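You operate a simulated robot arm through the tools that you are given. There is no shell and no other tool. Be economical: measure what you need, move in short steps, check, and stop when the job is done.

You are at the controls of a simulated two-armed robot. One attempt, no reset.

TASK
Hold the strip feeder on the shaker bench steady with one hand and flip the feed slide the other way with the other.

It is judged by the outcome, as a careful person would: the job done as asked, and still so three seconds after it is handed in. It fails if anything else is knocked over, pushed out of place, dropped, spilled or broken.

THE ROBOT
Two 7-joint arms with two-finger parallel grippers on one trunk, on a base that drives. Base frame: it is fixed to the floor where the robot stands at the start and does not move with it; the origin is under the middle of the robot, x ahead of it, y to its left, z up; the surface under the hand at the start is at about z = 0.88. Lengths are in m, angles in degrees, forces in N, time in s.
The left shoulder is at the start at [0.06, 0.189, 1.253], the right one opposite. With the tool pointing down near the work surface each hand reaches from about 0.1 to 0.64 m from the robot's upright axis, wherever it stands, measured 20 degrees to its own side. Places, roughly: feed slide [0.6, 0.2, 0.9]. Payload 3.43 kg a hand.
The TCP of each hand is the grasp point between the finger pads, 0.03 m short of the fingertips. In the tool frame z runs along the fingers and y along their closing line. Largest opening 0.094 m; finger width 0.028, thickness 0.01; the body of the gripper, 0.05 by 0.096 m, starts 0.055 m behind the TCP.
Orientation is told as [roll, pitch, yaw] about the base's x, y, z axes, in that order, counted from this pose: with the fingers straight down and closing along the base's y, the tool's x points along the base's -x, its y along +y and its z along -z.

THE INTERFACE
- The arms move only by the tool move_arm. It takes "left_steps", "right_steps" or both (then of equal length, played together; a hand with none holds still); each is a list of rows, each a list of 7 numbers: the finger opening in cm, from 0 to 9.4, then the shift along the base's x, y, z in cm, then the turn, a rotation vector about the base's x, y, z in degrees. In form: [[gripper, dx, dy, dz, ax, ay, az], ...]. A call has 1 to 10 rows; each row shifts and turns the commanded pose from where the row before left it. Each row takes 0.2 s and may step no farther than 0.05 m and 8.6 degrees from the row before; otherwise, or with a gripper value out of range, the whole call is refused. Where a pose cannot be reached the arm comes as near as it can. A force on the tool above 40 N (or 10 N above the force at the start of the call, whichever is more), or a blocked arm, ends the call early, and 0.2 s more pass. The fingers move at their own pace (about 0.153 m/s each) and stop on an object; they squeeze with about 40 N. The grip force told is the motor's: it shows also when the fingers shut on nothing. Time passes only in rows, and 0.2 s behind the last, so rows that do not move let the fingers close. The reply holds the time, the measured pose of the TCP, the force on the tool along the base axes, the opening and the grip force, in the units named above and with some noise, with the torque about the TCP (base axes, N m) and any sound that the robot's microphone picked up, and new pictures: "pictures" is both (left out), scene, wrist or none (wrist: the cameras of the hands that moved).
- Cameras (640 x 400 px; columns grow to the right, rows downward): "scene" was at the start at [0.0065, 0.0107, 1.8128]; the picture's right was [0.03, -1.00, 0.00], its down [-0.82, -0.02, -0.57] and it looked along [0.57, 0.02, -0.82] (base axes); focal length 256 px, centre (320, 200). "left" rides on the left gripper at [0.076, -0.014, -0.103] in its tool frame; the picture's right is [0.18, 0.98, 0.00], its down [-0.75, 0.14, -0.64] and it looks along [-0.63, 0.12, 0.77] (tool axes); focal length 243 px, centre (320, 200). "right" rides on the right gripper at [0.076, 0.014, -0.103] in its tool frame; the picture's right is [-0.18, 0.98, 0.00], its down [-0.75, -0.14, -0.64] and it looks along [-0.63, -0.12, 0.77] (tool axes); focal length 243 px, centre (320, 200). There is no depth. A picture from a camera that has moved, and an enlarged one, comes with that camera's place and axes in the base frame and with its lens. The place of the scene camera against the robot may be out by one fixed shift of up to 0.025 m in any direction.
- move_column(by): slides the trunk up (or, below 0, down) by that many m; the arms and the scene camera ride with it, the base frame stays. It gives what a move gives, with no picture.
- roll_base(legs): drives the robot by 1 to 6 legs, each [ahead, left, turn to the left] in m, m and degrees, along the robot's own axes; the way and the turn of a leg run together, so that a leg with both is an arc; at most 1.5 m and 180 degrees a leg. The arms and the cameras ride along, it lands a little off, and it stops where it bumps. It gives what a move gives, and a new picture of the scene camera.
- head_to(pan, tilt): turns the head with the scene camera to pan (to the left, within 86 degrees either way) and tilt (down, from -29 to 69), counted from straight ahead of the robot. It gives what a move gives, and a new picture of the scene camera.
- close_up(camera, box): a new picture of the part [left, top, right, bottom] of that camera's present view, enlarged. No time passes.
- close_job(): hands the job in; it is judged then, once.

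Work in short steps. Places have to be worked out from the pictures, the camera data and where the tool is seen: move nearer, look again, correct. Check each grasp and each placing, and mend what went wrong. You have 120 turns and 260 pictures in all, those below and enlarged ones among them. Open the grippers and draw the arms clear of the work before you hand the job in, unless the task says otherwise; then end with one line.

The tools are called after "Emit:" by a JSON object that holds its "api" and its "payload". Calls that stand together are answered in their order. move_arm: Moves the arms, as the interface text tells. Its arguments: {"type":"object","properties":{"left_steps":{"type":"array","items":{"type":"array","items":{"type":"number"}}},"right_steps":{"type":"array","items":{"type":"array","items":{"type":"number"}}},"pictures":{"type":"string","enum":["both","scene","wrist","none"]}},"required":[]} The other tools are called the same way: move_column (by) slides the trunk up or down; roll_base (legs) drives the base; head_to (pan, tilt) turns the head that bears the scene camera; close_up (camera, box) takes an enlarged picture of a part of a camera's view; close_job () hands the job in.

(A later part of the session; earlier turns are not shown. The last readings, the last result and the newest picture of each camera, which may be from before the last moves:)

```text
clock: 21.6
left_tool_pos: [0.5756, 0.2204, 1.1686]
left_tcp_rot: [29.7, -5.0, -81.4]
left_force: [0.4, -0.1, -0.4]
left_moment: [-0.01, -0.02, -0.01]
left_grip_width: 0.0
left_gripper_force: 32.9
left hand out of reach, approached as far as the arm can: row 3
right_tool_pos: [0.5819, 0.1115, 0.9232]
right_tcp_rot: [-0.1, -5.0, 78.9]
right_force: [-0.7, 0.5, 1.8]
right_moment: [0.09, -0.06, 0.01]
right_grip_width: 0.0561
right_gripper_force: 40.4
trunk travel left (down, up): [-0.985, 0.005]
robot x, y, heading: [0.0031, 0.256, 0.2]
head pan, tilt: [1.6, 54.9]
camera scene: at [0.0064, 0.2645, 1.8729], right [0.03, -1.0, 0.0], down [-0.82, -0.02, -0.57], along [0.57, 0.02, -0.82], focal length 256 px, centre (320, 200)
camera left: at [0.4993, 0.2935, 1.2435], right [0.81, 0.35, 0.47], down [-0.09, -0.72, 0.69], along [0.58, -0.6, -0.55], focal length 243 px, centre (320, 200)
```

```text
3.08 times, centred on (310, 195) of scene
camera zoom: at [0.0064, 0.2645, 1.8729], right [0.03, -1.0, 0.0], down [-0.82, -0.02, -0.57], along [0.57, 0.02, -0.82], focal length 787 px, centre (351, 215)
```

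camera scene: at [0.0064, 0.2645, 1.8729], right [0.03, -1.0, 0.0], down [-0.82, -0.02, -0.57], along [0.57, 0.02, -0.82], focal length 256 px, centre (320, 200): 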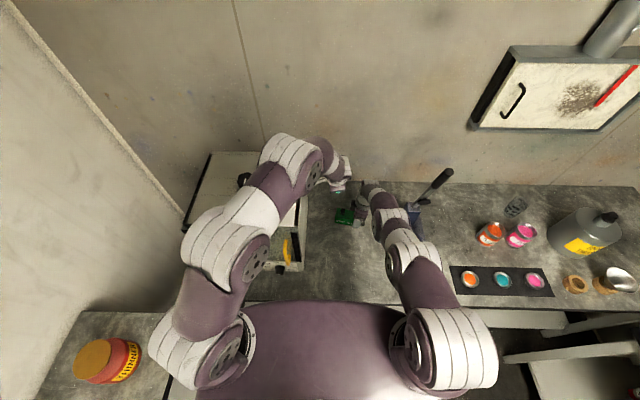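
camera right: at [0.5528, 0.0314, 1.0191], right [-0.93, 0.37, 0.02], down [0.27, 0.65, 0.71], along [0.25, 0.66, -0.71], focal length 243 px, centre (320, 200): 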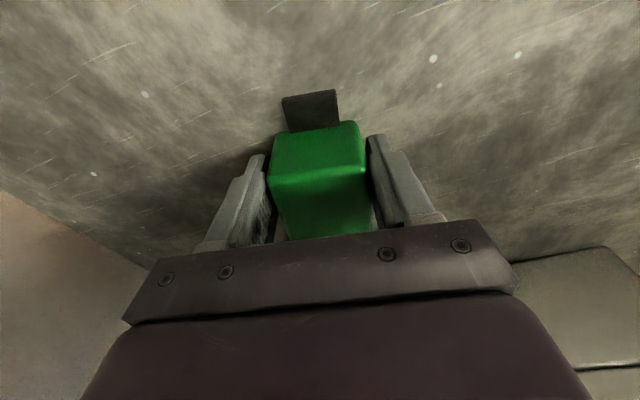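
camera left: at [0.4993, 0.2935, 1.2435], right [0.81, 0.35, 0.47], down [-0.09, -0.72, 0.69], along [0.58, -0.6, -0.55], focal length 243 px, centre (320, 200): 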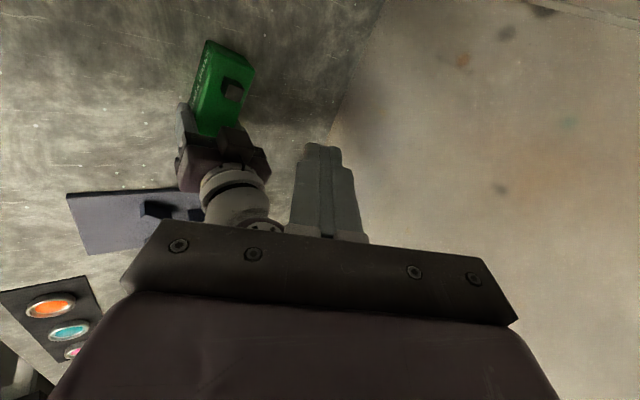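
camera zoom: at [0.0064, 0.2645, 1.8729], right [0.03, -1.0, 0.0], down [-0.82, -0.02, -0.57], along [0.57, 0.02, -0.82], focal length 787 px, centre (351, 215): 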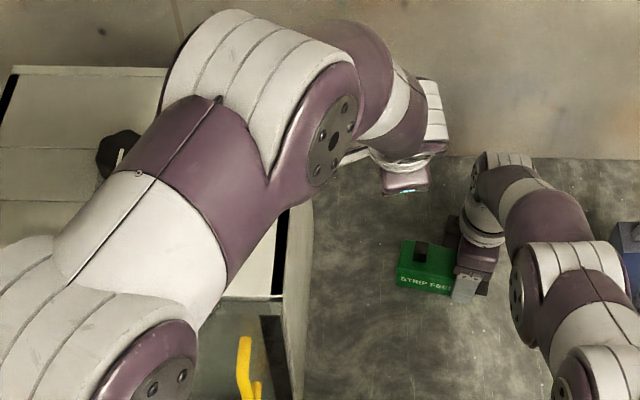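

The knob top is at (0.596, 0.176, 0.95). The cabinet top works out at z≈1.2, so a stretched left arm would drop its elbow onto it. I tilt the left hand further, to about 50° with the wrist back toward the robot, so the arm stays bent and high, then look.

Emit:
{"api": "move_arm", "payload": {"left_steps": [[0, 0, 0, 0, 0, -7, 0], [0, 0, 0, 0, 0, -7, 0], [0, 0, 0, 0, 0, -7, 0], [0, 0, 0, -3, 0, 0, 0]], "pictures": "both"}}

Emit:
{"api": "close_up", "payload": {"camera": "scene", "box": [230, 130, 390, 260]}}

```text
clock: 22.6
left_tool_pos: [0.5743, 0.2204, 1.1385]
left_tcp_rot: [50.6, -7.8, -83.6]
left_force: [-0.1, 0.4, 0.0]
left_moment: [0.01, 0.01, 0.01]
left_grip_width: 0.0002
left_gripper_force: 33.3
right_tool_pos: [0.5822, 0.1111, 0.9231]
right_tcp_rot: [0.0, -5.0, 78.9]
right_force: [-1.1, -0.1, 2.0]
right_moment: [-0.05, -0.03, -0.03]
right_grip_width: 0.0557
right_gripper_force: 40.0
trunk travel left (down, up): [-0.985, 0.005]
robot x, y, heading: [-0.0021, 0.2521, 0.2]
head pan, tilt: [1.6, 54.9]
camera scene: at [0.0068, 0.2643, 1.873], right [0.03, -1.0, 0.0], down [-0.82, -0.02, -0.57], along [0.57, 0.02, -0.82], focal length 256 px, centre (320, 200)
camera left: at [0.4768, 0.2939, 1.1819], right [0.59, 0.35, 0.73], down [-0.33, -0.72, 0.61], along [0.74, -0.6, -0.31], focal length 243 px, centre (320, 200)
```

scene: 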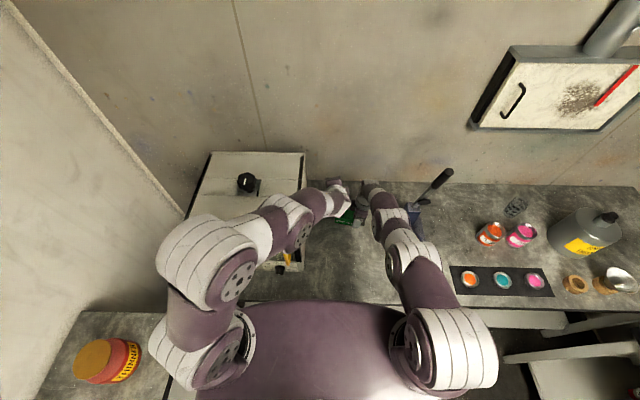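
left: 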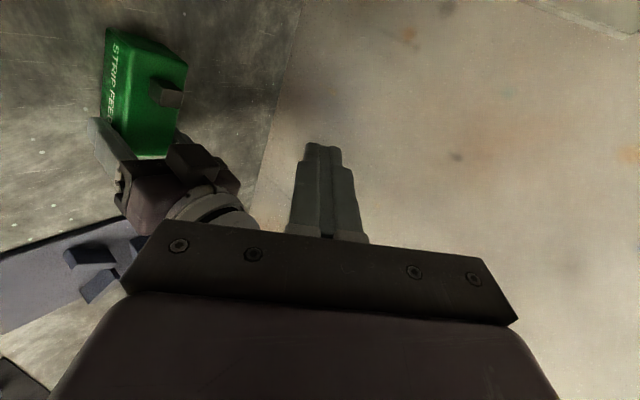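

```text
3.08 times, centred on (310, 195) of scene
camera zoom: at [0.0068, 0.2643, 1.873], right [0.03, -1.0, 0.0], down [-0.82, -0.02, -0.57], along [0.57, 0.02, -0.82], focal length 787 px, centre (351, 215)
```

zoom: 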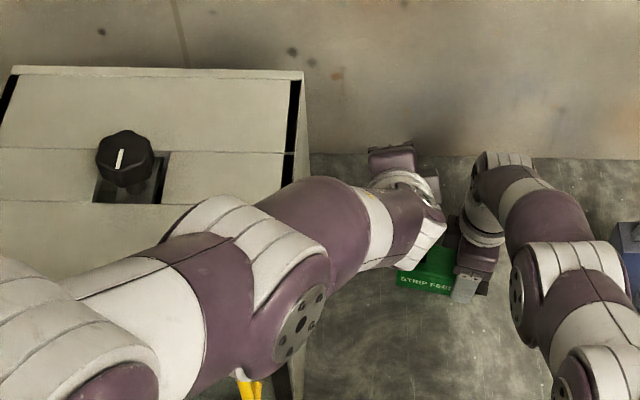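

That lowered the left elbow toward the cabinet edge, so this base position doesn't suit the left arm. Base y≈0.11 should keep both forearms inside the corridor. I'll back the left hand out first, then release and raise the right, re-park the base and come in low from the front.

Emit:
{"api": "move_arm", "payload": {"left_steps": [[0, 0, 0, 3, 0, 7, 0], [0, 0, 0, 3, 0, 7, 0], [0, 0, 0, 3, 0, 7, 0], [0, 0, 0, 3, 0, 6, 0], [0, 0, 0, 3, 0, 6, 0], [0, -3, 0, 0, 0, 3, 0], [0, -3, 0, 0, 0, 0, 0], [0, -3, 0, 0, 0, 0, 0], [0, -3, 0, 0, 0, 0, 0], [0, -2, 0, 0, 0, 0, 0]], "pictures": "none"}}

Emit:
{"api": "move_arm", "payload": {"right_steps": [[6.5, 0, 0, 0, 0, 0, 0], [9.4, 0, 0, 0, 0, 0, 0], [9.4, 0, 0, 0, 0, 0, 0], [9.4, 0, -0.5, 2, 0, 0, 0], [9.4, 0, 0, 3, 0, 0, 0], [9.4, 0, 0, 3, 0, 0, 0], [9.4, -3, 0, 1, 0, 0, 0], [9.4, -4, 0, 1, 0, 0, 0], [9.4, -4, 0, 1, 0, 0, 0], [9.4, -3, 0, 1, 0, 0, 0]], "pictures": "both"}}

```text
clock: 24.8
left_tool_pos: [0.4333, 0.2211, 1.2867]
left_tcp_rot: [14.8, -2.6, -80.5]
left_force: [-0.4, 0.2, 0.1]
left_moment: [-0.02, -0.01, 0.01]
left_grip_width: 0.0
left_gripper_force: 32.5
right_tool_pos: [0.5806, 0.1113, 0.9229]
right_tcp_rot: [0.1, -5.0, 78.9]
right_force: [-1.7, 1.1, 1.7]
right_moment: [0.08, -0.02, 0.03]
right_grip_width: 0.0559
right_gripper_force: 39.5
trunk travel left (down, up): [-0.985, 0.005]
robot x, y, heading: [-0.0014, 0.2528, -0.2]
head pan, tilt: [1.6, 54.9]
```

```text
clock: 27.0
left_tool_pos: [0.4327, 0.2213, 1.288]
left_tcp_rot: [14.9, -2.6, -80.3]
left_force: [0.1, 0.4, -0.4]
left_moment: [-0.01, -0.02, 0.01]
left_grip_width: 0.0
left_gripper_force: 33.0
right_tool_pos: [0.4409, 0.106, 1.044]
right_tcp_rot: [-0.1, -5.0, 79.0]
right_force: [-0.2, -0.6, -0.6]
right_moment: [-0.03, -0.02, 0.03]
right_grip_width: 0.0941
right_gripper_force: 0.0
trunk travel left (down, up): [-0.985, 0.005]
robot x, y, heading: [-0.0003, 0.2545, -0.0]
head pan, tilt: [1.6, 54.9]
camera scene: at [0.0048, 0.2646, 1.8728], right [0.03, -1.0, 0.0], down [-0.82, -0.02, -0.58], along [0.58, 0.02, -0.82], focal length 256 px, centre (320, 200)
camera right: at [0.4114, 0.0264, 1.1396], right [-0.93, 0.37, 0.01], down [0.27, 0.66, 0.71], along [0.25, 0.66, -0.71], focal length 243 px, centre (320, 200)
```

scene: 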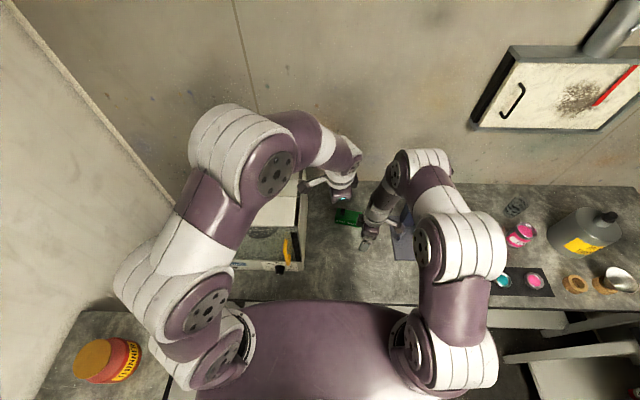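
right: 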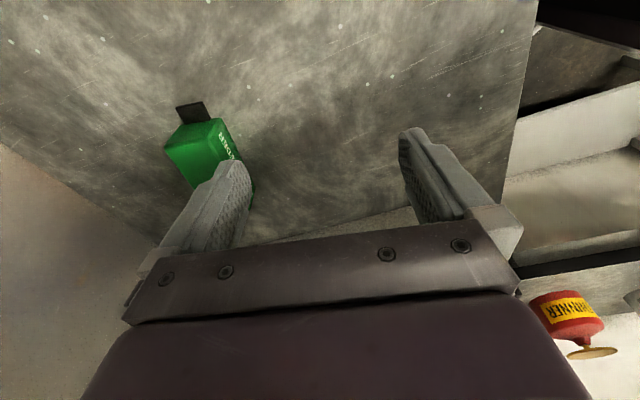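

Right hand is free of the feeder. I raise and retract it for the base move back to y≈0.11.

Emit:
{"api": "move_arm", "payload": {"right_steps": [[9.4, -1, 0, 4, 0, 0, 0], [9.4, -1, 0, 4, 0, 0, 0], [9.4, -1, 0, 4, 0, 0, 0], [9.4, -1, 0, 4, 0, 0, 0], [9.4, -1, 0, 4, 0, 0, 0], [9.4, -1, 0, 4, 0, 0, 0]], "left_steps": [[0, 0, 0.5, 0, 0, 0, 0], [0, 0, 1, 0, 0, 0, 0], [0, 0, 1, 0, 0, 0, 0], [0, 0, 1, 0, 0, 0, 0], [0, 0, 1, 0, 0, 0, 0], [0, 0, 1, 0, 0, 0, 0]], "pictures": "none"}}

Emit:
{"api": "roll_base", "payload": {"legs": [[0, -0.145, 0]]}}

```text
clock: 28.4
left_tool_pos: [0.4324, 0.2762, 1.2886]
left_tcp_rot: [14.8, -2.5, -80.4]
left_force: [-0.6, 0.7, 0.2]
left_moment: [0.01, -0.01, -0.01]
left_grip_width: 0.0
left_gripper_force: 33.2
right_tool_pos: [0.3801, 0.1068, 1.2855]
right_tcp_rot: [-0.1, -5.0, 78.8]
right_force: [0.0, 0.4, 0.0]
right_moment: [0.01, -0.01, -0.02]
right_grip_width: 0.0937
right_gripper_force: 0.0
trunk travel left (down, up): [-0.985, 0.005]
robot x, y, heading: [-0.0029, 0.252, 0.1]
head pan, tilt: [1.6, 54.9]
```

```text
clock: 29.8
left_tool_pos: [0.4335, 0.1363, 1.2877]
left_tcp_rot: [14.8, -2.8, -80.3]
left_force: [0.1, -0.1, 0.1]
left_moment: [0.0, 0.0, -0.01]
left_grip_width: 0.0001
left_gripper_force: 33.2
right_tool_pos: [0.3813, -0.0333, 1.2832]
right_tcp_rot: [0.0, -4.9, 78.9]
right_force: [0.5, -0.8, -0.2]
right_moment: [-0.03, -0.01, -0.02]
right_grip_width: 0.0939
right_gripper_force: 0.0
trunk travel left (down, up): [-0.985, 0.005]
robot x, y, heading: [-0.0015, 0.1132, -0.1]
head pan, tilt: [1.6, 54.9]
camera scene: at [0.0061, 0.1252, 1.8728], right [0.03, -1.0, 0.0], down [-0.82, -0.03, -0.57], along [0.57, 0.02, -0.82], focal length 256 px, centre (320, 200)
```

scene: 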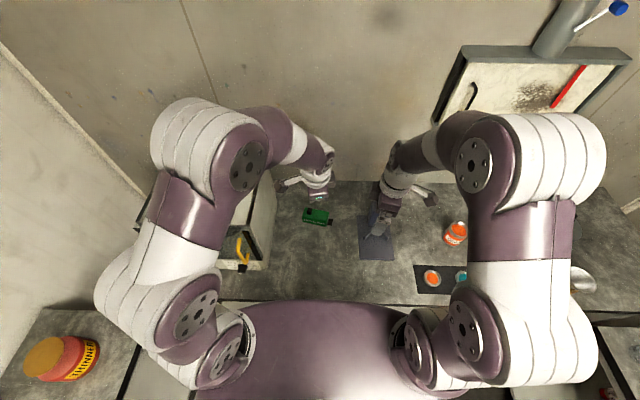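

The base is at y=0.113. I move both hands to their y lines at height (right y≈0.105, left y≈0.23), then lower the right at x≈0.43.

Emit:
{"api": "move_arm", "payload": {"right_steps": [[9.4, 0, 2, 0, 0, 0, 0], [9.4, 0, 3, 0, 0, 0, 0], [9.4, 0, 3, 0, 0, 0, 0], [9.4, 0, 3, 0, 0, 0, 0], [9.4, 0, 3, -2, 0, 0, 0], [9.4, 0.5, 0, -4, 0, 0, 0], [9.4, 1, 0, -4, 0, 0, 0], [9.4, 1, 0, -4, 0, 0, 0], [9.4, 1, 0, -4, 0, 0, 0], [9.4, 1, 0, -4, 0, 0, 0]], "left_steps": [[0, 0, 3, 0, 0, 0, 0], [0, 0, 3, 0, 0, 0, 0], [0, 0, 3, 0, 0, 0, 0], [0, 0, 1.5, 0, 0, 0, 0], [0, 0, 0, 0, 0, 0, 0], [0, 0, 0, 0, 0, 0, 0], [0, 0, 0, 0, 0, 0, 0], [0, 0, 0, 0, 0, 0, 0], [0, 0, 0, 0, 0, 0, 0], [0, 0, 0, 0, 0, 0, 0]], "pictures": "scene"}}

```text
clock: 32.0
left_tool_pos: [0.4352, 0.2382, 1.286]
left_tcp_rot: [14.7, -2.5, -80.4]
left_force: [0.3, -0.6, 0.4]
left_moment: [0.01, 0.0, -0.01]
left_grip_width: 0.0002
left_gripper_force: 32.7
right_tool_pos: [0.4283, 0.1034, 1.0633]
right_tcp_rot: [0.0, -5.0, 79.0]
right_force: [-0.1, -0.4, -0.7]
right_moment: [0.02, 0.01, 0.0]
right_grip_width: 0.094
right_gripper_force: 0.1
trunk travel left (down, up): [-0.985, 0.005]
robot x, y, heading: [-0.0018, 0.1088, 0.2]
head pan, tilt: [1.6, 54.9]
camera scene: at [0.0082, 0.1211, 1.8729], right [0.03, -1.0, 0.0], down [-0.82, -0.02, -0.57], along [0.57, 0.02, -0.82], focal length 256 px, centre (320, 200)
```

scene: 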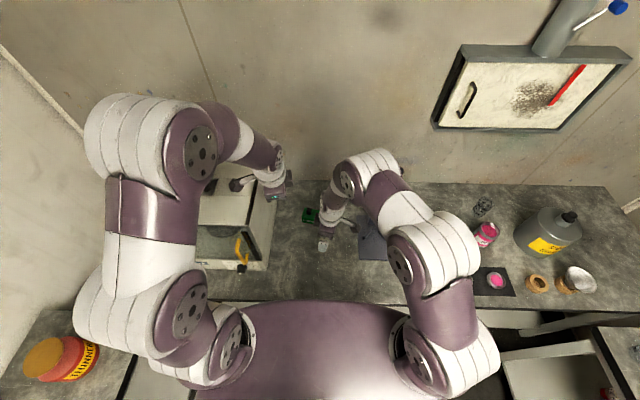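

The handle tip shows just right of the right arm's joint, so I shift the right hand 3 cm left for margin while lowering to z≈1.01, then check.

Emit:
{"api": "move_arm", "payload": {"right_steps": [[9.4, 0, 1.5, 0, 0, 0, 0], [9.4, 0, 1.5, -1, 0, 0, 0], [9.4, 0, 0, -2, 0, 0, 0], [9.4, 0, 0, -2, 0, 0, 0]], "pictures": "none"}}

Emit:
{"api": "close_up", "payload": {"camera": "scene", "box": [280, 120, 440, 260]}}

```text
clock: 33.0
left_tool_pos: [0.4321, 0.2385, 1.2873]
left_tcp_rot: [14.8, -2.5, -80.2]
left_force: [-0.1, -0.3, -0.2]
left_moment: [-0.01, -0.01, -0.01]
left_grip_width: 0.0001
left_gripper_force: 33.4
right_tool_pos: [0.4277, 0.1353, 1.0144]
right_tcp_rot: [-0.1, -4.9, 79.0]
right_force: [0.0, 1.0, -0.3]
right_moment: [0.01, 0.0, -0.01]
right_grip_width: 0.0943
right_gripper_force: 0.1
trunk travel left (down, up): [-0.985, 0.005]
robot x, y, heading: [-0.0029, 0.1127, 0.1]
head pan, tilt: [1.6, 54.9]
```

```text
2.86 times, centred on (360, 190) of scene
camera zoom: at [0.0067, 0.1213, 1.8729], right [0.03, -1.0, 0.0], down [-0.82, -0.02, -0.57], along [0.57, 0.02, -0.82], focal length 731 px, centre (206, 229)
```

zoom: 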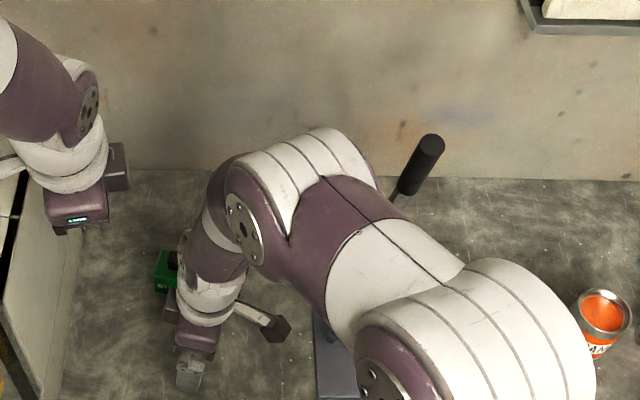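

The gap to the handle is good. I move forward in two parts, keeping the y line at 0.135.

Emit:
{"api": "move_arm", "payload": {"right_steps": [[9.4, 2, 0, 0, 0, 0, 0], [9.4, 3, 0, 0, 0, 0, 0], [9.4, 3, 0, 0, 0, 0, 0]], "pictures": "none"}}

Emit:
{"api": "close_up", "payload": {"camera": "scene", "box": [280, 120, 440, 260]}}

```text
clock: 33.8
left_tool_pos: [0.4347, 0.2393, 1.2876]
left_tcp_rot: [14.8, -2.6, -80.3]
left_force: [0.5, 0.1, -0.1]
left_moment: [0.01, 0.02, 0.01]
left_grip_width: 0.0002
left_gripper_force: 33.0
right_tool_pos: [0.5083, 0.1342, 1.0141]
right_tcp_rot: [0.0, -4.9, 79.0]
right_force: [0.6, 0.1, 0.1]
right_moment: [0.01, 0.03, 0.0]
right_grip_width: 0.0941
right_gripper_force: 0.1
trunk travel left (down, up): [-0.985, 0.005]
robot x, y, heading: [0.0028, 0.1065, 0.2]
head pan, tilt: [1.6, 54.9]
```

```text
2.86 times, centred on (360, 190) of scene
camera zoom: at [0.0076, 0.1215, 1.8728], right [0.03, -1.0, 0.0], down [-0.82, -0.02, -0.57], along [0.57, 0.02, -0.82], focal length 731 px, centre (206, 229)
```

zoom: 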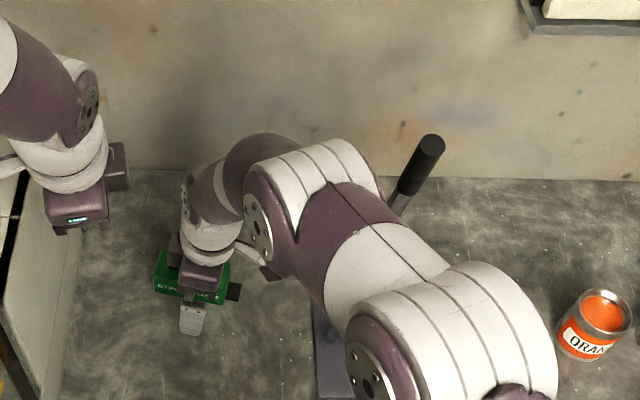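

The joint is moving down rather than toward the handle. I continue.

Emit:
{"api": "move_arm", "payload": {"right_steps": [[9.4, 2.5, 0, -0.5, 0, 0, 0], [9.4, 2.5, 0, -0.5, 0, 0, 0], [9.4, 2.5, -0.5, 0, 0, 0, 0]], "pictures": "wrist"}}

Emit:
{"api": "close_up", "payload": {"camera": "scene", "box": [280, 120, 440, 260]}}

```text
clock: 34.6
left_tool_pos: [0.4347, 0.2387, 1.2884]
left_tcp_rot: [14.8, -2.5, -80.4]
left_force: [-0.3, 0.1, -0.1]
left_moment: [0.0, 0.0, 0.0]
left_grip_width: 0.0
left_gripper_force: 33.3
right_tool_pos: [0.5817, 0.1292, 1.0035]
right_tcp_rot: [0.0, -5.0, 79.1]
right_force: [1.2, 0.1, 0.8]
right_moment: [-0.02, 0.02, -0.03]
right_grip_width: 0.0939
right_gripper_force: 0.0
trunk travel left (down, up): [-0.985, 0.005]
robot x, y, heading: [0.0012, 0.1125, 0.1]
head pan, tilt: [1.6, 54.9]
camera right: at [0.5534, 0.0486, 1.0994], right [-0.93, 0.37, 0.02], down [0.27, 0.66, 0.71], along [0.25, 0.66, -0.71], focal length 243 px, centre (320, 200)
```

right: 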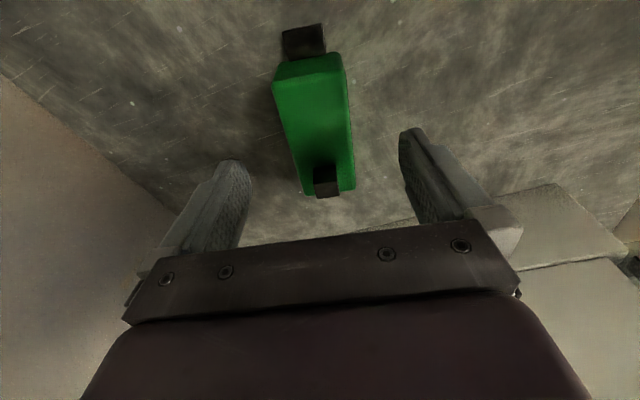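

```text
2.86 times, centred on (360, 190) of scene
camera zoom: at [0.0067, 0.1208, 1.8729], right [0.03, -1.0, 0.0], down [-0.82, -0.02, -0.57], along [0.57, 0.02, -0.82], focal length 731 px, centre (206, 229)
```

zoom: 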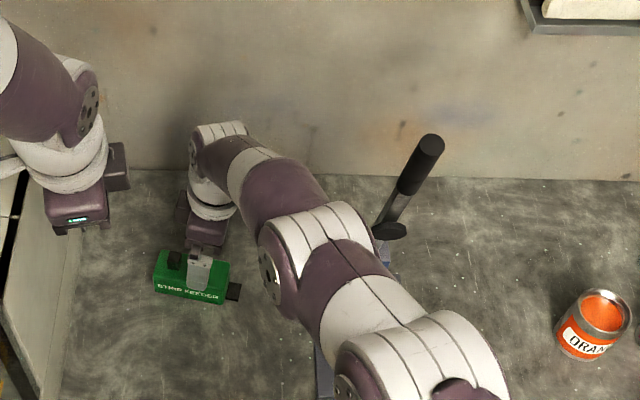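

Clearances are fine. I shift right by 1.8 cm over the box end and lower to z≈0.922.

Emit:
{"api": "move_arm", "payload": {"right_steps": [[9.4, 0, -0.9, 0, 0, 0, -2], [9.4, 0, -0.9, -2, 0, 0, 0], [9.4, 0, 0, -2, 0, 0, 0], [9.4, 0, 0, -2, 0, 0, 0], [9.4, 0, 0, -2.1, 0, 0, 0]], "pictures": "wrist"}}

Emit:
{"api": "close_up", "payload": {"camera": "scene", "box": [280, 120, 440, 260]}}

```text
clock: 35.9
left_tool_pos: [0.4339, 0.2384, 1.2877]
left_tcp_rot: [14.9, -2.6, -80.3]
left_force: [0.2, 0.2, -0.7]
left_moment: [0.0, 0.0, 0.01]
left_grip_width: 0.0001
left_gripper_force: 32.7
right_tool_pos: [0.559, 0.1055, 0.9417]
right_tcp_rot: [2.2, -3.8, 77.0]
right_force: [0.1, 1.1, 0.0]
right_moment: [-0.03, -0.02, 0.0]
right_grip_width: 0.0943
right_gripper_force: 0.0
right hand out of reach, approached as far as the arm can: row 3, 4, 5
trunk travel left (down, up): [-0.985, 0.005]
robot x, y, heading: [0.0011, 0.1079, -0.0]
head pan, tilt: [1.6, 54.9]
stopped in row 5 (right hand): the arm was blocked; the commanded pose is now the measured one
camera right: at [0.5323, 0.0266, 1.0409], right [-0.92, 0.4, 0.05], down [0.32, 0.66, 0.68], along [0.24, 0.64, -0.73], focal length 243 px, centre (320, 200)
```

right: 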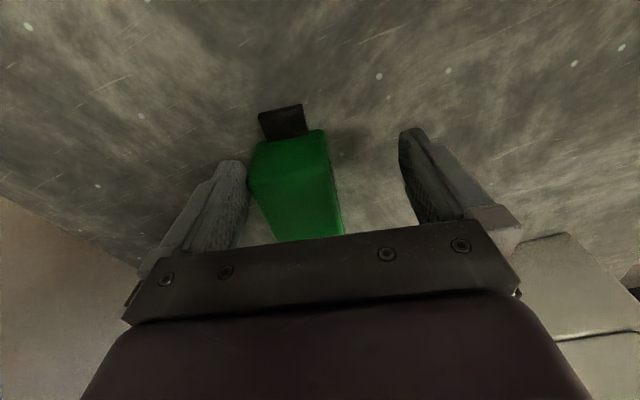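

```text
2.86 times, centred on (360, 190) of scene
camera zoom: at [0.0064, 0.1214, 1.8729], right [0.03, -1.0, 0.0], down [-0.82, -0.02, -0.57], along [0.57, 0.02, -0.82], focal length 731 px, centre (206, 229)
```

zoom: 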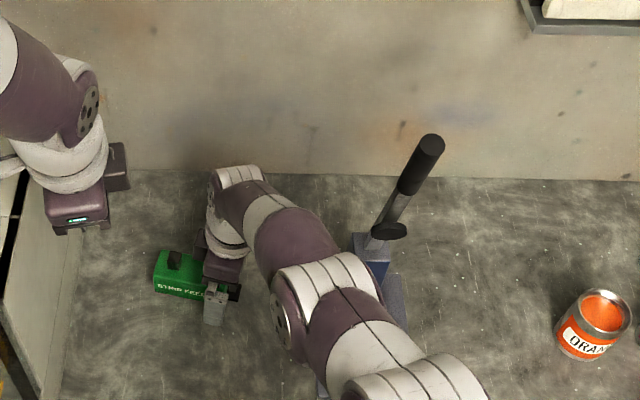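

The right arm runs out of reach at this base position. I raise the hand clear, drive the base 4 cm forward (the trunk has about 9 cm to the bench edge), then retry.

Emit:
{"api": "move_arm", "payload": {"right_steps": [[9.4, 0, 0, 2, 0, 0, 0], [9.4, 0, 0.5, 3, 0, 0, 0], [9.4, -1.5, 1, 3, 0, 0, 0], [9.4, -2, 1, 0, 0, 0, 0]], "pictures": "none"}}

Emit:
{"api": "roll_base", "payload": {"legs": [[0.04, 0, 0]]}}

Emit:
{"api": "close_up", "payload": {"camera": "scene", "box": [280, 120, 440, 260]}}

```text
clock: 36.9
left_tool_pos: [0.4336, 0.2388, 1.2881]
left_tcp_rot: [14.8, -2.6, -80.4]
left_force: [0.1, 0.7, 0.3]
left_moment: [-0.02, 0.02, -0.01]
left_grip_width: 0.0
left_gripper_force: 33.3
right_tool_pos: [0.5232, 0.1287, 1.0211]
right_tcp_rot: [2.3, -3.7, 77.0]
right_force: [0.8, -0.7, -0.2]
right_moment: [-0.01, 0.03, 0.01]
right_grip_width: 0.0939
right_gripper_force: 0.1
trunk travel left (down, up): [-0.985, 0.005]
robot x, y, heading: [-0.0005, 0.1097, 0.4]
head pan, tilt: [1.6, 54.9]
```

```text
clock: 37.8
left_tool_pos: [0.465, 0.238, 1.291]
left_tcp_rot: [15.3, -2.7, -80.3]
left_force: [-1.0, 0.3, 0.8]
left_moment: [-0.01, -0.07, 0.03]
left_grip_width: 0.0001
left_gripper_force: 32.7
right_tool_pos: [0.5546, 0.1285, 1.0261]
right_tcp_rot: [1.9, -3.7, 77.0]
right_force: [-1.8, -0.1, -0.1]
right_moment: [-0.01, -0.02, 0.01]
right_grip_width: 0.0939
right_gripper_force: 0.0
trunk travel left (down, up): [-0.985, 0.005]
robot x, y, heading: [0.0389, 0.1143, 0.1]
head pan, tilt: [1.6, 54.9]
camera scene: at [0.0329, 0.1212, 1.873], right [0.03, -1.0, 0.0], down [-0.81, -0.02, -0.58], along [0.58, 0.02, -0.81], focal length 256 px, centre (320, 200)
```

scene: 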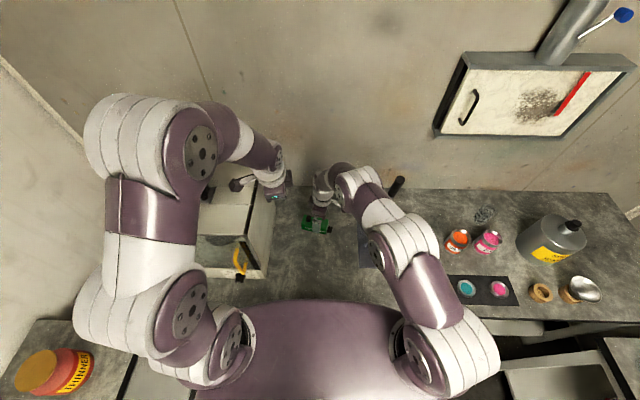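

```text
2.86 times, centred on (360, 190) of scene
camera zoom: at [0.0329, 0.1212, 1.873], right [0.03, -1.0, 0.0], down [-0.81, -0.02, -0.58], along [0.58, 0.02, -0.81], focal length 731 px, centre (206, 229)
```

zoom: 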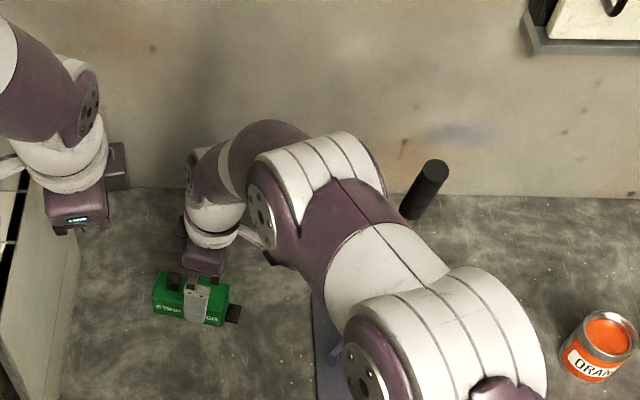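

The base moved without a bump and the gap to the handle remains. I move forward, over the end, and down in stages.

Emit:
{"api": "move_arm", "payload": {"right_steps": [[9.4, 1.3, 0, 0, 0, 0, 0], [9.4, 1.4, 0, -1, -1, 0, 0], [9.4, 0, -0.8, -1.5, -1, 0, 0], [9.4, 0, -0.8, -2, 0, 0, 0], [9.4, 0, 0, -2, 0, 0, 0]], "pictures": "wrist"}}

Emit:
{"api": "close_up", "payload": {"camera": "scene", "box": [280, 120, 440, 260]}}

```text
clock: 39.0
left_tool_pos: [0.4714, 0.2391, 1.2874]
left_tcp_rot: [14.8, -2.6, -80.3]
left_force: [0.8, -0.3, 0.2]
left_moment: [-0.04, -0.03, 0.0]
left_grip_width: 0.0
left_gripper_force: 32.4
right_tool_pos: [0.5887, 0.1123, 0.9562]
right_tcp_rot: [1.7, -1.7, 76.9]
right_force: [0.0, 0.9, -0.3]
right_moment: [-0.01, 0.03, -0.02]
right_grip_width: 0.0942
right_gripper_force: 0.1
trunk travel left (down, up): [-0.985, 0.005]
robot x, y, heading: [0.0405, 0.1105, 0.1]
head pan, tilt: [1.6, 54.9]
camera right: at [0.5612, 0.0378, 1.0576], right [-0.92, 0.4, 0.04], down [0.32, 0.68, 0.66], along [0.24, 0.62, -0.75], focal length 243 px, centre (320, 200)
```

right: 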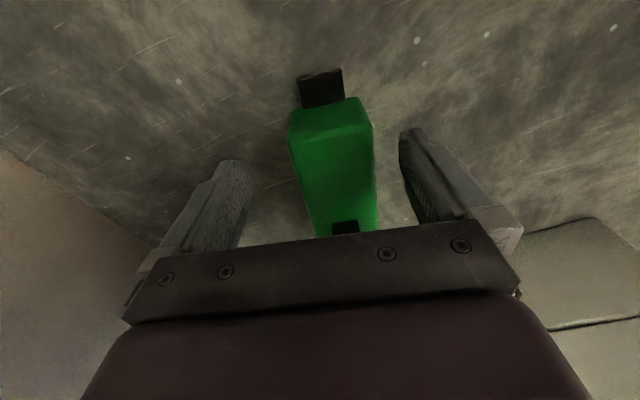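

```text
2.86 times, centred on (360, 190) of scene
camera zoom: at [0.0442, 0.1214, 1.8729], right [0.03, -1.0, 0.0], down [-0.82, -0.02, -0.58], along [0.58, 0.02, -0.82], focal length 731 px, centre (206, 229)
```

zoom: 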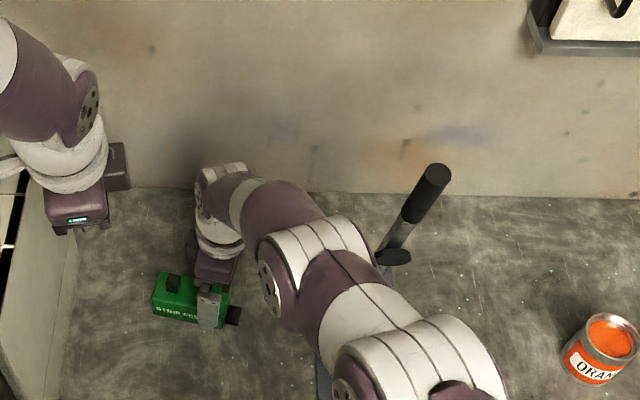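

I need about 0.8 cm back in x, then 3.3 cm down, then close.

Emit:
{"api": "move_arm", "payload": {"right_steps": [[9.4, -0.8, 0, 0, 0, 0, 0], [9.4, 0, 0, -1.7, 0, 0, 0], [9.4, 0, 0.2, -1.6, 0, 0, 0], [7, 0, 0, 0, 0, 0, 0], [4, 0, 0, 0, 0, 0, 0], [4, 0, 0, 0, 0, 0, 0]], "pictures": "wrist"}}

Emit:
{"api": "close_up", "payload": {"camera": "scene", "box": [280, 120, 440, 260]}}

```text
clock: 40.4
left_tool_pos: [0.4723, 0.2383, 1.2872]
left_tcp_rot: [14.9, -2.6, -80.3]
left_force: [-1.0, 0.6, -0.3]
left_moment: [0.03, 0.05, -0.01]
left_grip_width: 0.0001
left_gripper_force: 32.8
right_tool_pos: [0.5815, 0.1147, 0.9228]
right_tcp_rot: [1.8, -1.7, 77.0]
right_force: [0.1, 1.0, 1.1]
right_moment: [-0.02, -0.08, 0.02]
right_grip_width: 0.0561
right_gripper_force: 39.8
trunk travel left (down, up): [-0.985, 0.005]
robot x, y, heading: [0.0344, 0.1098, 0.2]
head pan, tilt: [1.6, 54.9]
camera right: at [0.5536, 0.0401, 1.0245], right [-0.92, 0.4, 0.04], down [0.32, 0.68, 0.66], along [0.24, 0.62, -0.75], focal length 243 px, centre (320, 200)
```

right: 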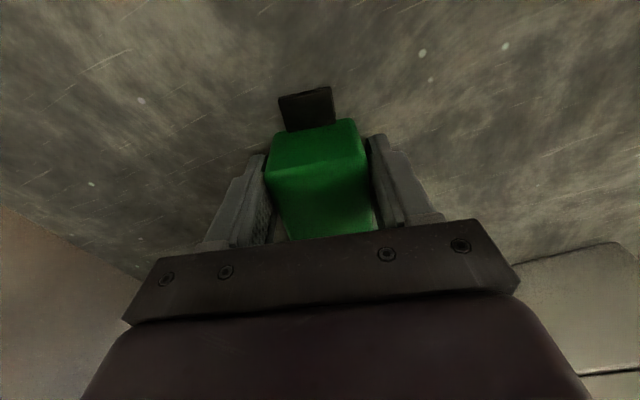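

```text
2.86 times, centred on (360, 190) of scene
camera zoom: at [0.0457, 0.1216, 1.8729], right [0.03, -1.0, 0.0], down [-0.82, -0.02, -0.57], along [0.57, 0.02, -0.82], focal length 731 px, centre (206, 229)
```

zoom: 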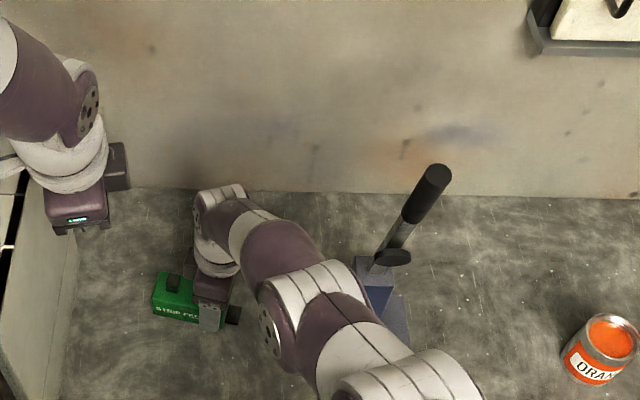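

Clamped again: width 5.6 cm, 40 N. Now I lower the left hand to z≈1.09 at x≈0.46, y≈0.22 and look at its arm against the cabinet.

Emit:
{"api": "move_arm", "payload": {"left_steps": [[0, -0.3, -0.9, -2, 0, 0, 0], [0, -0.3, -0.9, -4, 0, 0, 0], [0, -0.3, 0, -4, 0, 0, 0], [0, -0.3, 0, -4, 0, 0, 0], [0, 0, 0, -3, 0, 0, 0], [0, 0, 0, -3, 0, 0, 0]], "pictures": "both"}}

Emit:
{"api": "close_up", "payload": {"camera": "scene", "box": [190, 120, 350, 260]}}

```text
clock: 41.8
left_tool_pos: [0.4624, 0.2199, 1.0877]
left_tcp_rot: [14.8, -2.6, -80.3]
left_force: [-0.2, 0.5, 0.0]
left_moment: [0.0, 0.03, -0.05]
left_grip_width: 0.0
left_gripper_force: 32.6
right_tool_pos: [0.5808, 0.1133, 0.923]
right_tcp_rot: [1.8, -1.7, 77.0]
right_force: [-0.6, -0.2, 1.9]
right_moment: [0.01, -0.09, 0.06]
right_grip_width: 0.0559
right_gripper_force: 40.0
trunk travel left (down, up): [-0.985, 0.005]
robot x, y, heading: [0.0362, 0.1119, 0.1]
head pan, tilt: [1.6, 54.9]
camera scene: at [0.0454, 0.1215, 1.8729], right [0.03, -1.0, 0.0], down [-0.82, -0.02, -0.57], along [0.57, 0.02, -0.82], focal length 256 px, centre (320, 200)
camera left: at [0.4078, 0.2927, 1.18], right [0.9, 0.35, 0.24], down [0.09, -0.72, 0.69], along [0.42, -0.6, -0.68], focal length 243 px, centre (320, 200)
```

scene: 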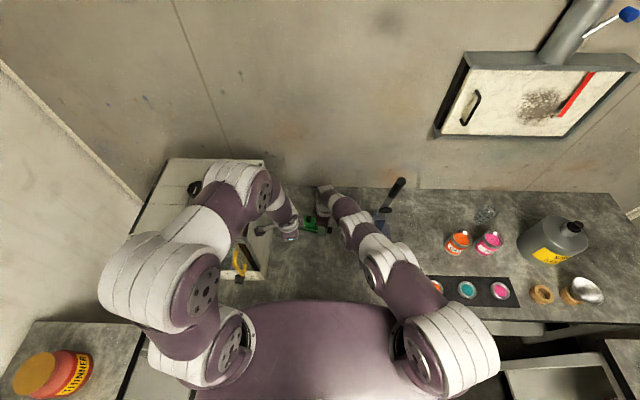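
left: 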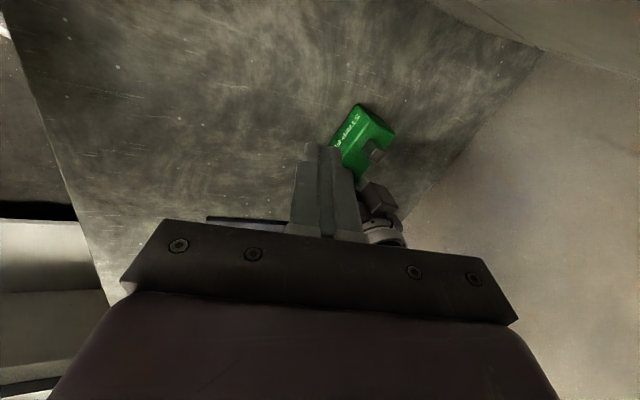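

```text
2.86 times, centred on (270, 190) of scene
camera zoom: at [0.0454, 0.1215, 1.8729], right [0.03, -1.0, 0.0], down [-0.82, -0.02, -0.57], along [0.57, 0.02, -0.82], focal length 731 px, centre (463, 229)
```

zoom: 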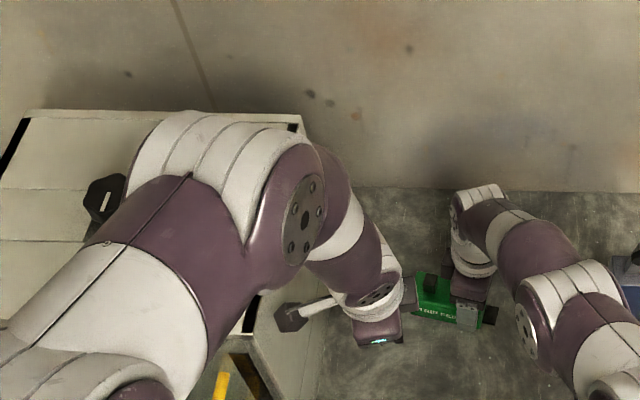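

The left elbow is still high above the cabinet. Going by the right arm's behaviour, moving forward first brings it inward, off the cabinet edge. So I move forward at this height and check before lowering.

Emit:
{"api": "move_arm", "payload": {"left_steps": [[0, 2.5, 0, 0, 0, 0, 0], [0, 2.5, 0, 0, 0, 0, 0], [0, 2.5, 0, 0, 0, 0, 0], [0, 2.5, 0, 0, 0, 0, 0], [0, 2.5, 0, 0, 0, 0, 0]], "pictures": "wrist"}}

Emit:
{"api": "close_up", "payload": {"camera": "scene", "box": [190, 120, 350, 260]}}

```text
clock: 43.0
left_tool_pos: [0.5864, 0.2213, 1.0854]
left_tcp_rot: [14.7, -2.5, -80.3]
left_force: [-0.2, 0.1, 0.4]
left_moment: [0.0, 0.01, 0.02]
left_grip_width: 0.0
left_gripper_force: 33.5
right_tool_pos: [0.5816, 0.1136, 0.9226]
right_tcp_rot: [1.7, -1.6, 77.0]
right_force: [0.9, -0.2, 0.9]
right_moment: [-0.13, -0.12, 0.02]
right_grip_width: 0.0559
right_gripper_force: 39.7
trunk travel left (down, up): [-0.985, 0.005]
robot x, y, heading: [0.0368, 0.109, 0.2]
head pan, tilt: [1.6, 54.9]
camera left: at [0.5327, 0.2939, 1.1795], right [0.9, 0.35, 0.24], down [0.1, -0.72, 0.69], along [0.42, -0.6, -0.68], focal length 243 px, centre (320, 200)
```

left: 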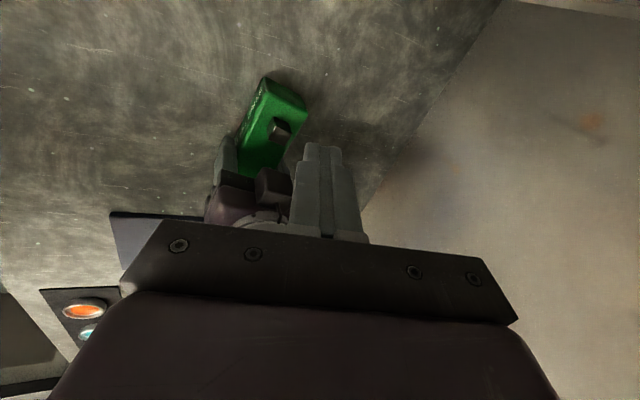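

```text
2.86 times, centred on (270, 190) of scene
camera zoom: at [0.0456, 0.1214, 1.8729], right [0.03, -1.0, 0.0], down [-0.82, -0.02, -0.57], along [0.57, 0.02, -0.82], focal length 731 px, centre (463, 229)
```

zoom: 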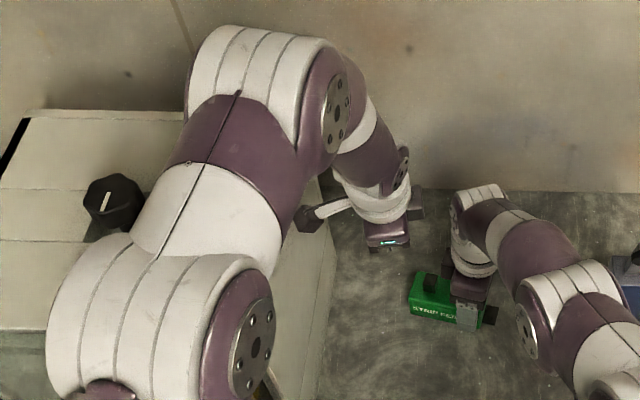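

The elbow is now high and further inward. I lower 6 cm, check again, and zoom in on the knob.

Emit:
{"api": "move_arm", "payload": {"left_steps": [[0, 0, 0, -2, 0, 0, 0], [0, 0, 0, -2, 0, 0, 0], [0, 0, 0, -2, 0, 0, 0]], "pictures": "none"}}

Emit:
{"api": "close_up", "payload": {"camera": "scene", "box": [190, 120, 350, 260]}}

Emit:
{"api": "close_up", "payload": {"camera": "left", "box": [190, 60, 390, 230]}}

```text
clock: 43.8
left_tool_pos: [0.5871, 0.2209, 1.0265]
left_tcp_rot: [14.7, -2.6, -80.3]
left_force: [0.3, 0.7, -0.6]
left_moment: [0.01, -0.02, 0.02]
left_grip_width: 0.0001
left_gripper_force: 33.6
right_tool_pos: [0.5802, 0.115, 0.9242]
right_tcp_rot: [1.8, -1.8, 77.0]
right_force: [-0.7, -0.3, 3.0]
right_moment: [-0.03, -0.06, 0.03]
right_grip_width: 0.0557
right_gripper_force: 39.9
trunk travel left (down, up): [-0.985, 0.005]
robot x, y, heading: [0.0356, 0.1123, 0.2]
head pan, tilt: [1.6, 54.9]
```

```text
2.86 times, centred on (270, 190) of scene
camera zoom: at [0.0453, 0.1214, 1.8729], right [0.03, -1.0, 0.0], down [-0.82, -0.02, -0.57], along [0.57, 0.02, -0.82], focal length 731 px, centre (463, 229)
```

zoom: 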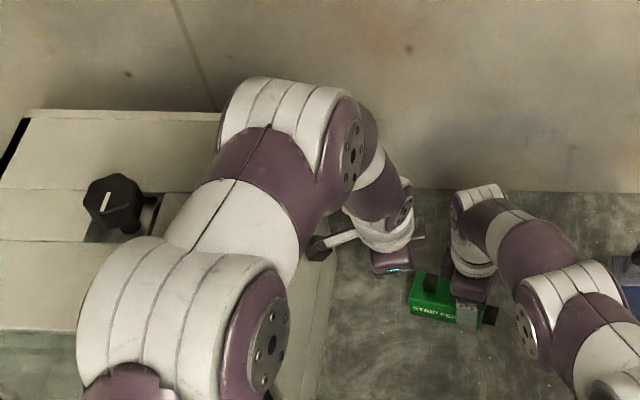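

```text
2.35 times, centred on (290, 145) of left
camera zoom: at [0.5325, 0.2928, 1.1199], right [0.9, 0.35, 0.24], down [0.09, -0.72, 0.69], along [0.42, -0.6, -0.68], focal length 571 px, centre (391, 329)
```

zoom: 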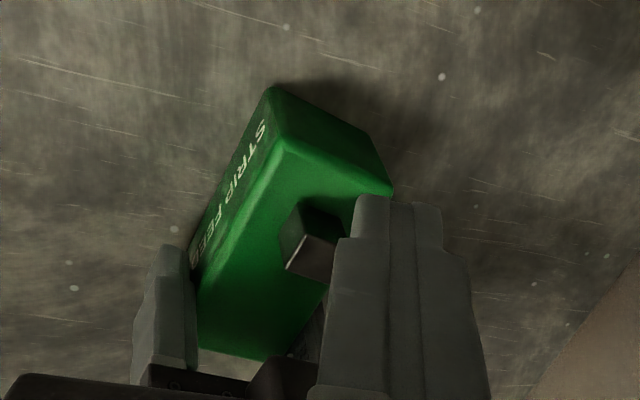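

The elbow is clear and the knob's left face is at about y=0.183. I lower the closed fingertips to just above the box top, left of the knob.

Emit:
{"api": "move_arm", "payload": {"left_steps": [[0, 0.3, 0.2, -2, 0, 0, 0], [0, 0, 0, -2, 0, 0, 0], [0, 0, 0, -1.7, 0, 0, 0]], "pictures": "none"}}

Emit:
{"api": "close_up", "payload": {"camera": "scene", "box": [190, 120, 350, 260]}}

Emit:
{"api": "close_up", "payload": {"camera": "left", "box": [190, 60, 390, 230]}}

```text
clock: 44.6
left_tool_pos: [0.5896, 0.2233, 0.9706]
left_tcp_rot: [14.8, -2.6, -80.2]
left_force: [0.0, 0.0, 0.3]
left_moment: [0.02, -0.02, 0.0]
left_grip_width: 0.0003
left_gripper_force: 32.4
right_tool_pos: [0.5801, 0.1146, 0.9234]
right_tcp_rot: [1.9, -1.7, 76.9]
right_force: [-0.8, -0.1, 3.6]
right_moment: [0.0, -0.08, 0.0]
right_grip_width: 0.0557
right_gripper_force: 39.6
trunk travel left (down, up): [-0.985, 0.005]
robot x, y, heading: [0.04, 0.1126, 0.1]
head pan, tilt: [1.6, 54.9]
```

```text
2.86 times, centred on (270, 190) of scene
camera zoom: at [0.0452, 0.1215, 1.8729], right [0.03, -1.0, 0.0], down [-0.82, -0.02, -0.57], along [0.57, 0.02, -0.82], focal length 731 px, centre (463, 229)
```

zoom: 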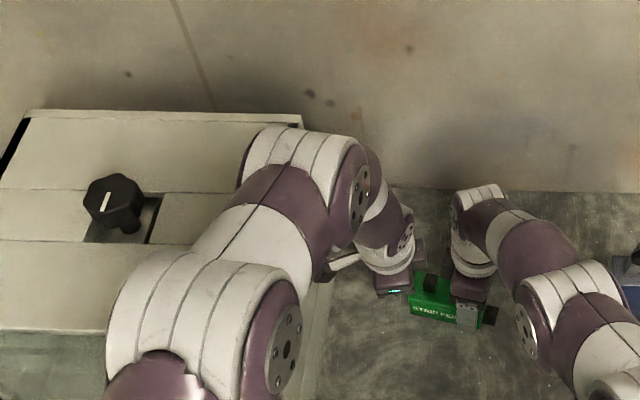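

```text
2.35 times, centred on (290, 145) of left
camera zoom: at [0.536, 0.2957, 1.0636], right [0.9, 0.35, 0.24], down [0.09, -0.72, 0.69], along [0.42, -0.6, -0.68], focal length 571 px, centre (391, 329)
```

zoom: 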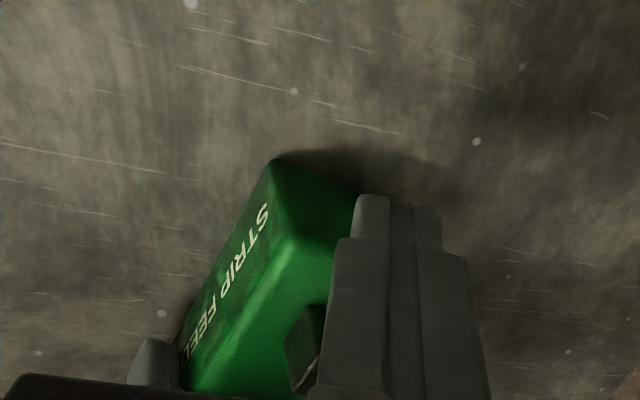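

The fingertips sit left of the knob at the right height. I lower 4 mm and push along the box axis toward the right in small steps.

Emit:
{"api": "move_arm", "payload": {"left_steps": [[0, 0, 0, -0.4, 0, 0, 0], [0, -0.2, -0.8, 0, 0, 0, 0], [0, -0.2, -0.8, 0, 0, 0, 0], [0, -0.2, -0.8, 0, 0, 0, 0], [0, -0.2, -0.8, 0, 0, 0, 0]], "pictures": "wrist"}}

Emit:
{"api": "close_up", "payload": {"camera": "scene", "box": [270, 170, 370, 250]}}

```text
clock: 45.8
left_tool_pos: [0.5822, 0.1912, 0.9671]
left_tcp_rot: [14.8, -2.6, -80.3]
left_force: [-0.6, 1.8, -1.5]
left_moment: [0.01, -0.01, 0.01]
left_grip_width: 0.0
left_gripper_force: 33.1
right_tool_pos: [0.58, 0.1139, 0.9224]
right_tcp_rot: [1.8, -1.7, 77.0]
right_force: [-1.7, -1.1, 4.2]
right_moment: [0.09, -0.11, 0.02]
right_grip_width: 0.056
right_gripper_force: 39.5
trunk travel left (down, up): [-0.985, 0.005]
robot x, y, heading: [0.0396, 0.1095, 0.1]
head pan, tilt: [1.6, 54.9]
camera left: at [0.5271, 0.2636, 1.0591], right [0.9, 0.35, 0.24], down [0.1, -0.72, 0.69], along [0.42, -0.6, -0.68], focal length 243 px, centre (320, 200)
```

left: 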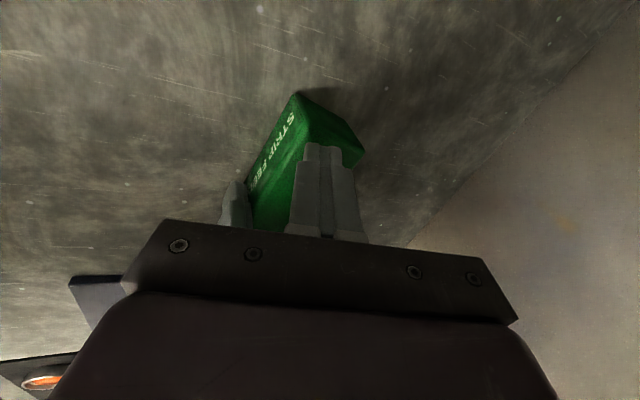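

```text
5.00 times, centred on (320, 210) of scene
camera zoom: at [0.0452, 0.1214, 1.8728], right [0.03, -1.0, 0.0], down [-0.82, -0.02, -0.57], along [0.57, 0.02, -0.82], focal length 1279 px, centre (320, 150)
```

zoom: 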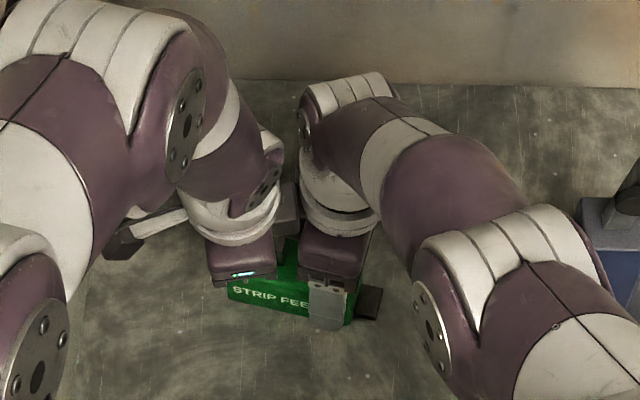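

The knob has moved about 1 cm, with only light force. The two hands' flanges are now only about 1.5 cm apart, so I tilt the left hand ~16° outward about its fingertips before pushing on.

Emit:
{"api": "move_arm", "payload": {"left_steps": [[0, 0, 0.4, 0, -8, 0, 0], [0, 0, 0.4, -0.2, -8, 0, 0]], "pictures": "none"}}

Emit:
{"api": "close_up", "payload": {"camera": "scene", "box": [240, 150, 370, 250]}}

Emit:
{"api": "close_up", "payload": {"camera": "left", "box": [190, 60, 390, 230]}}

```text
clock: 46.4
left_tool_pos: [0.5778, 0.1966, 0.9632]
left_tcp_rot: [11.9, -10.4, -79.8]
left_force: [-0.6, 1.2, 1.7]
left_moment: [0.06, 0.01, 0.0]
left_grip_width: 0.0
left_gripper_force: 33.1
left hand out of reach, approached as far as the arm can: row 1, 2
right_tool_pos: [0.581, 0.1139, 0.9232]
right_tcp_rot: [1.8, -1.6, 77.1]
right_force: [-0.9, -1.4, 2.1]
right_moment: [0.05, -0.23, 0.02]
right_grip_width: 0.056
right_gripper_force: 40.4
trunk travel left (down, up): [-0.985, 0.005]
robot x, y, heading: [0.0404, 0.1089, -0.0]
head pan, tilt: [1.6, 54.9]
```

```text
4.00 times, centred on (305, 200) of scene
camera zoom: at [0.0451, 0.1221, 1.8729], right [0.03, -1.0, 0.0], down [-0.82, -0.02, -0.58], along [0.57, 0.02, -0.82], focal length 1023 px, centre (380, 200)
```

zoom: 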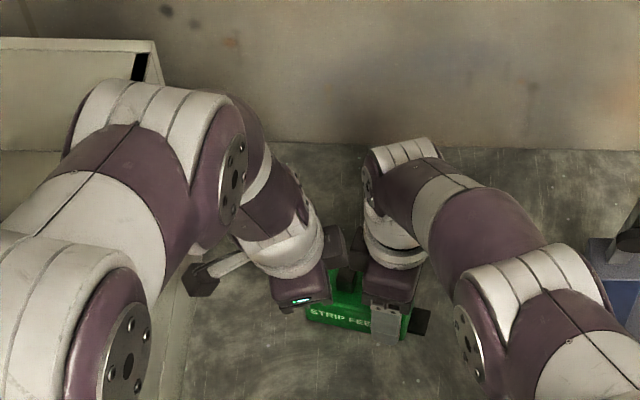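

```text
2.35 times, centred on (290, 145) of left
camera zoom: at [0.5258, 0.2815, 1.0459], right [0.91, 0.38, 0.17], down [0.12, -0.61, 0.78], along [0.4, -0.69, -0.6], focal length 571 px, centre (391, 329)
```

zoom: 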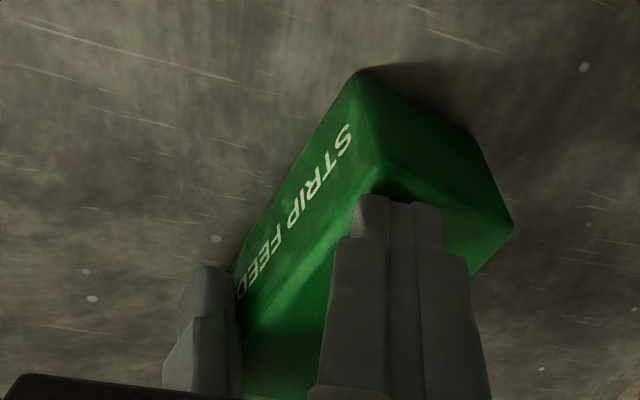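

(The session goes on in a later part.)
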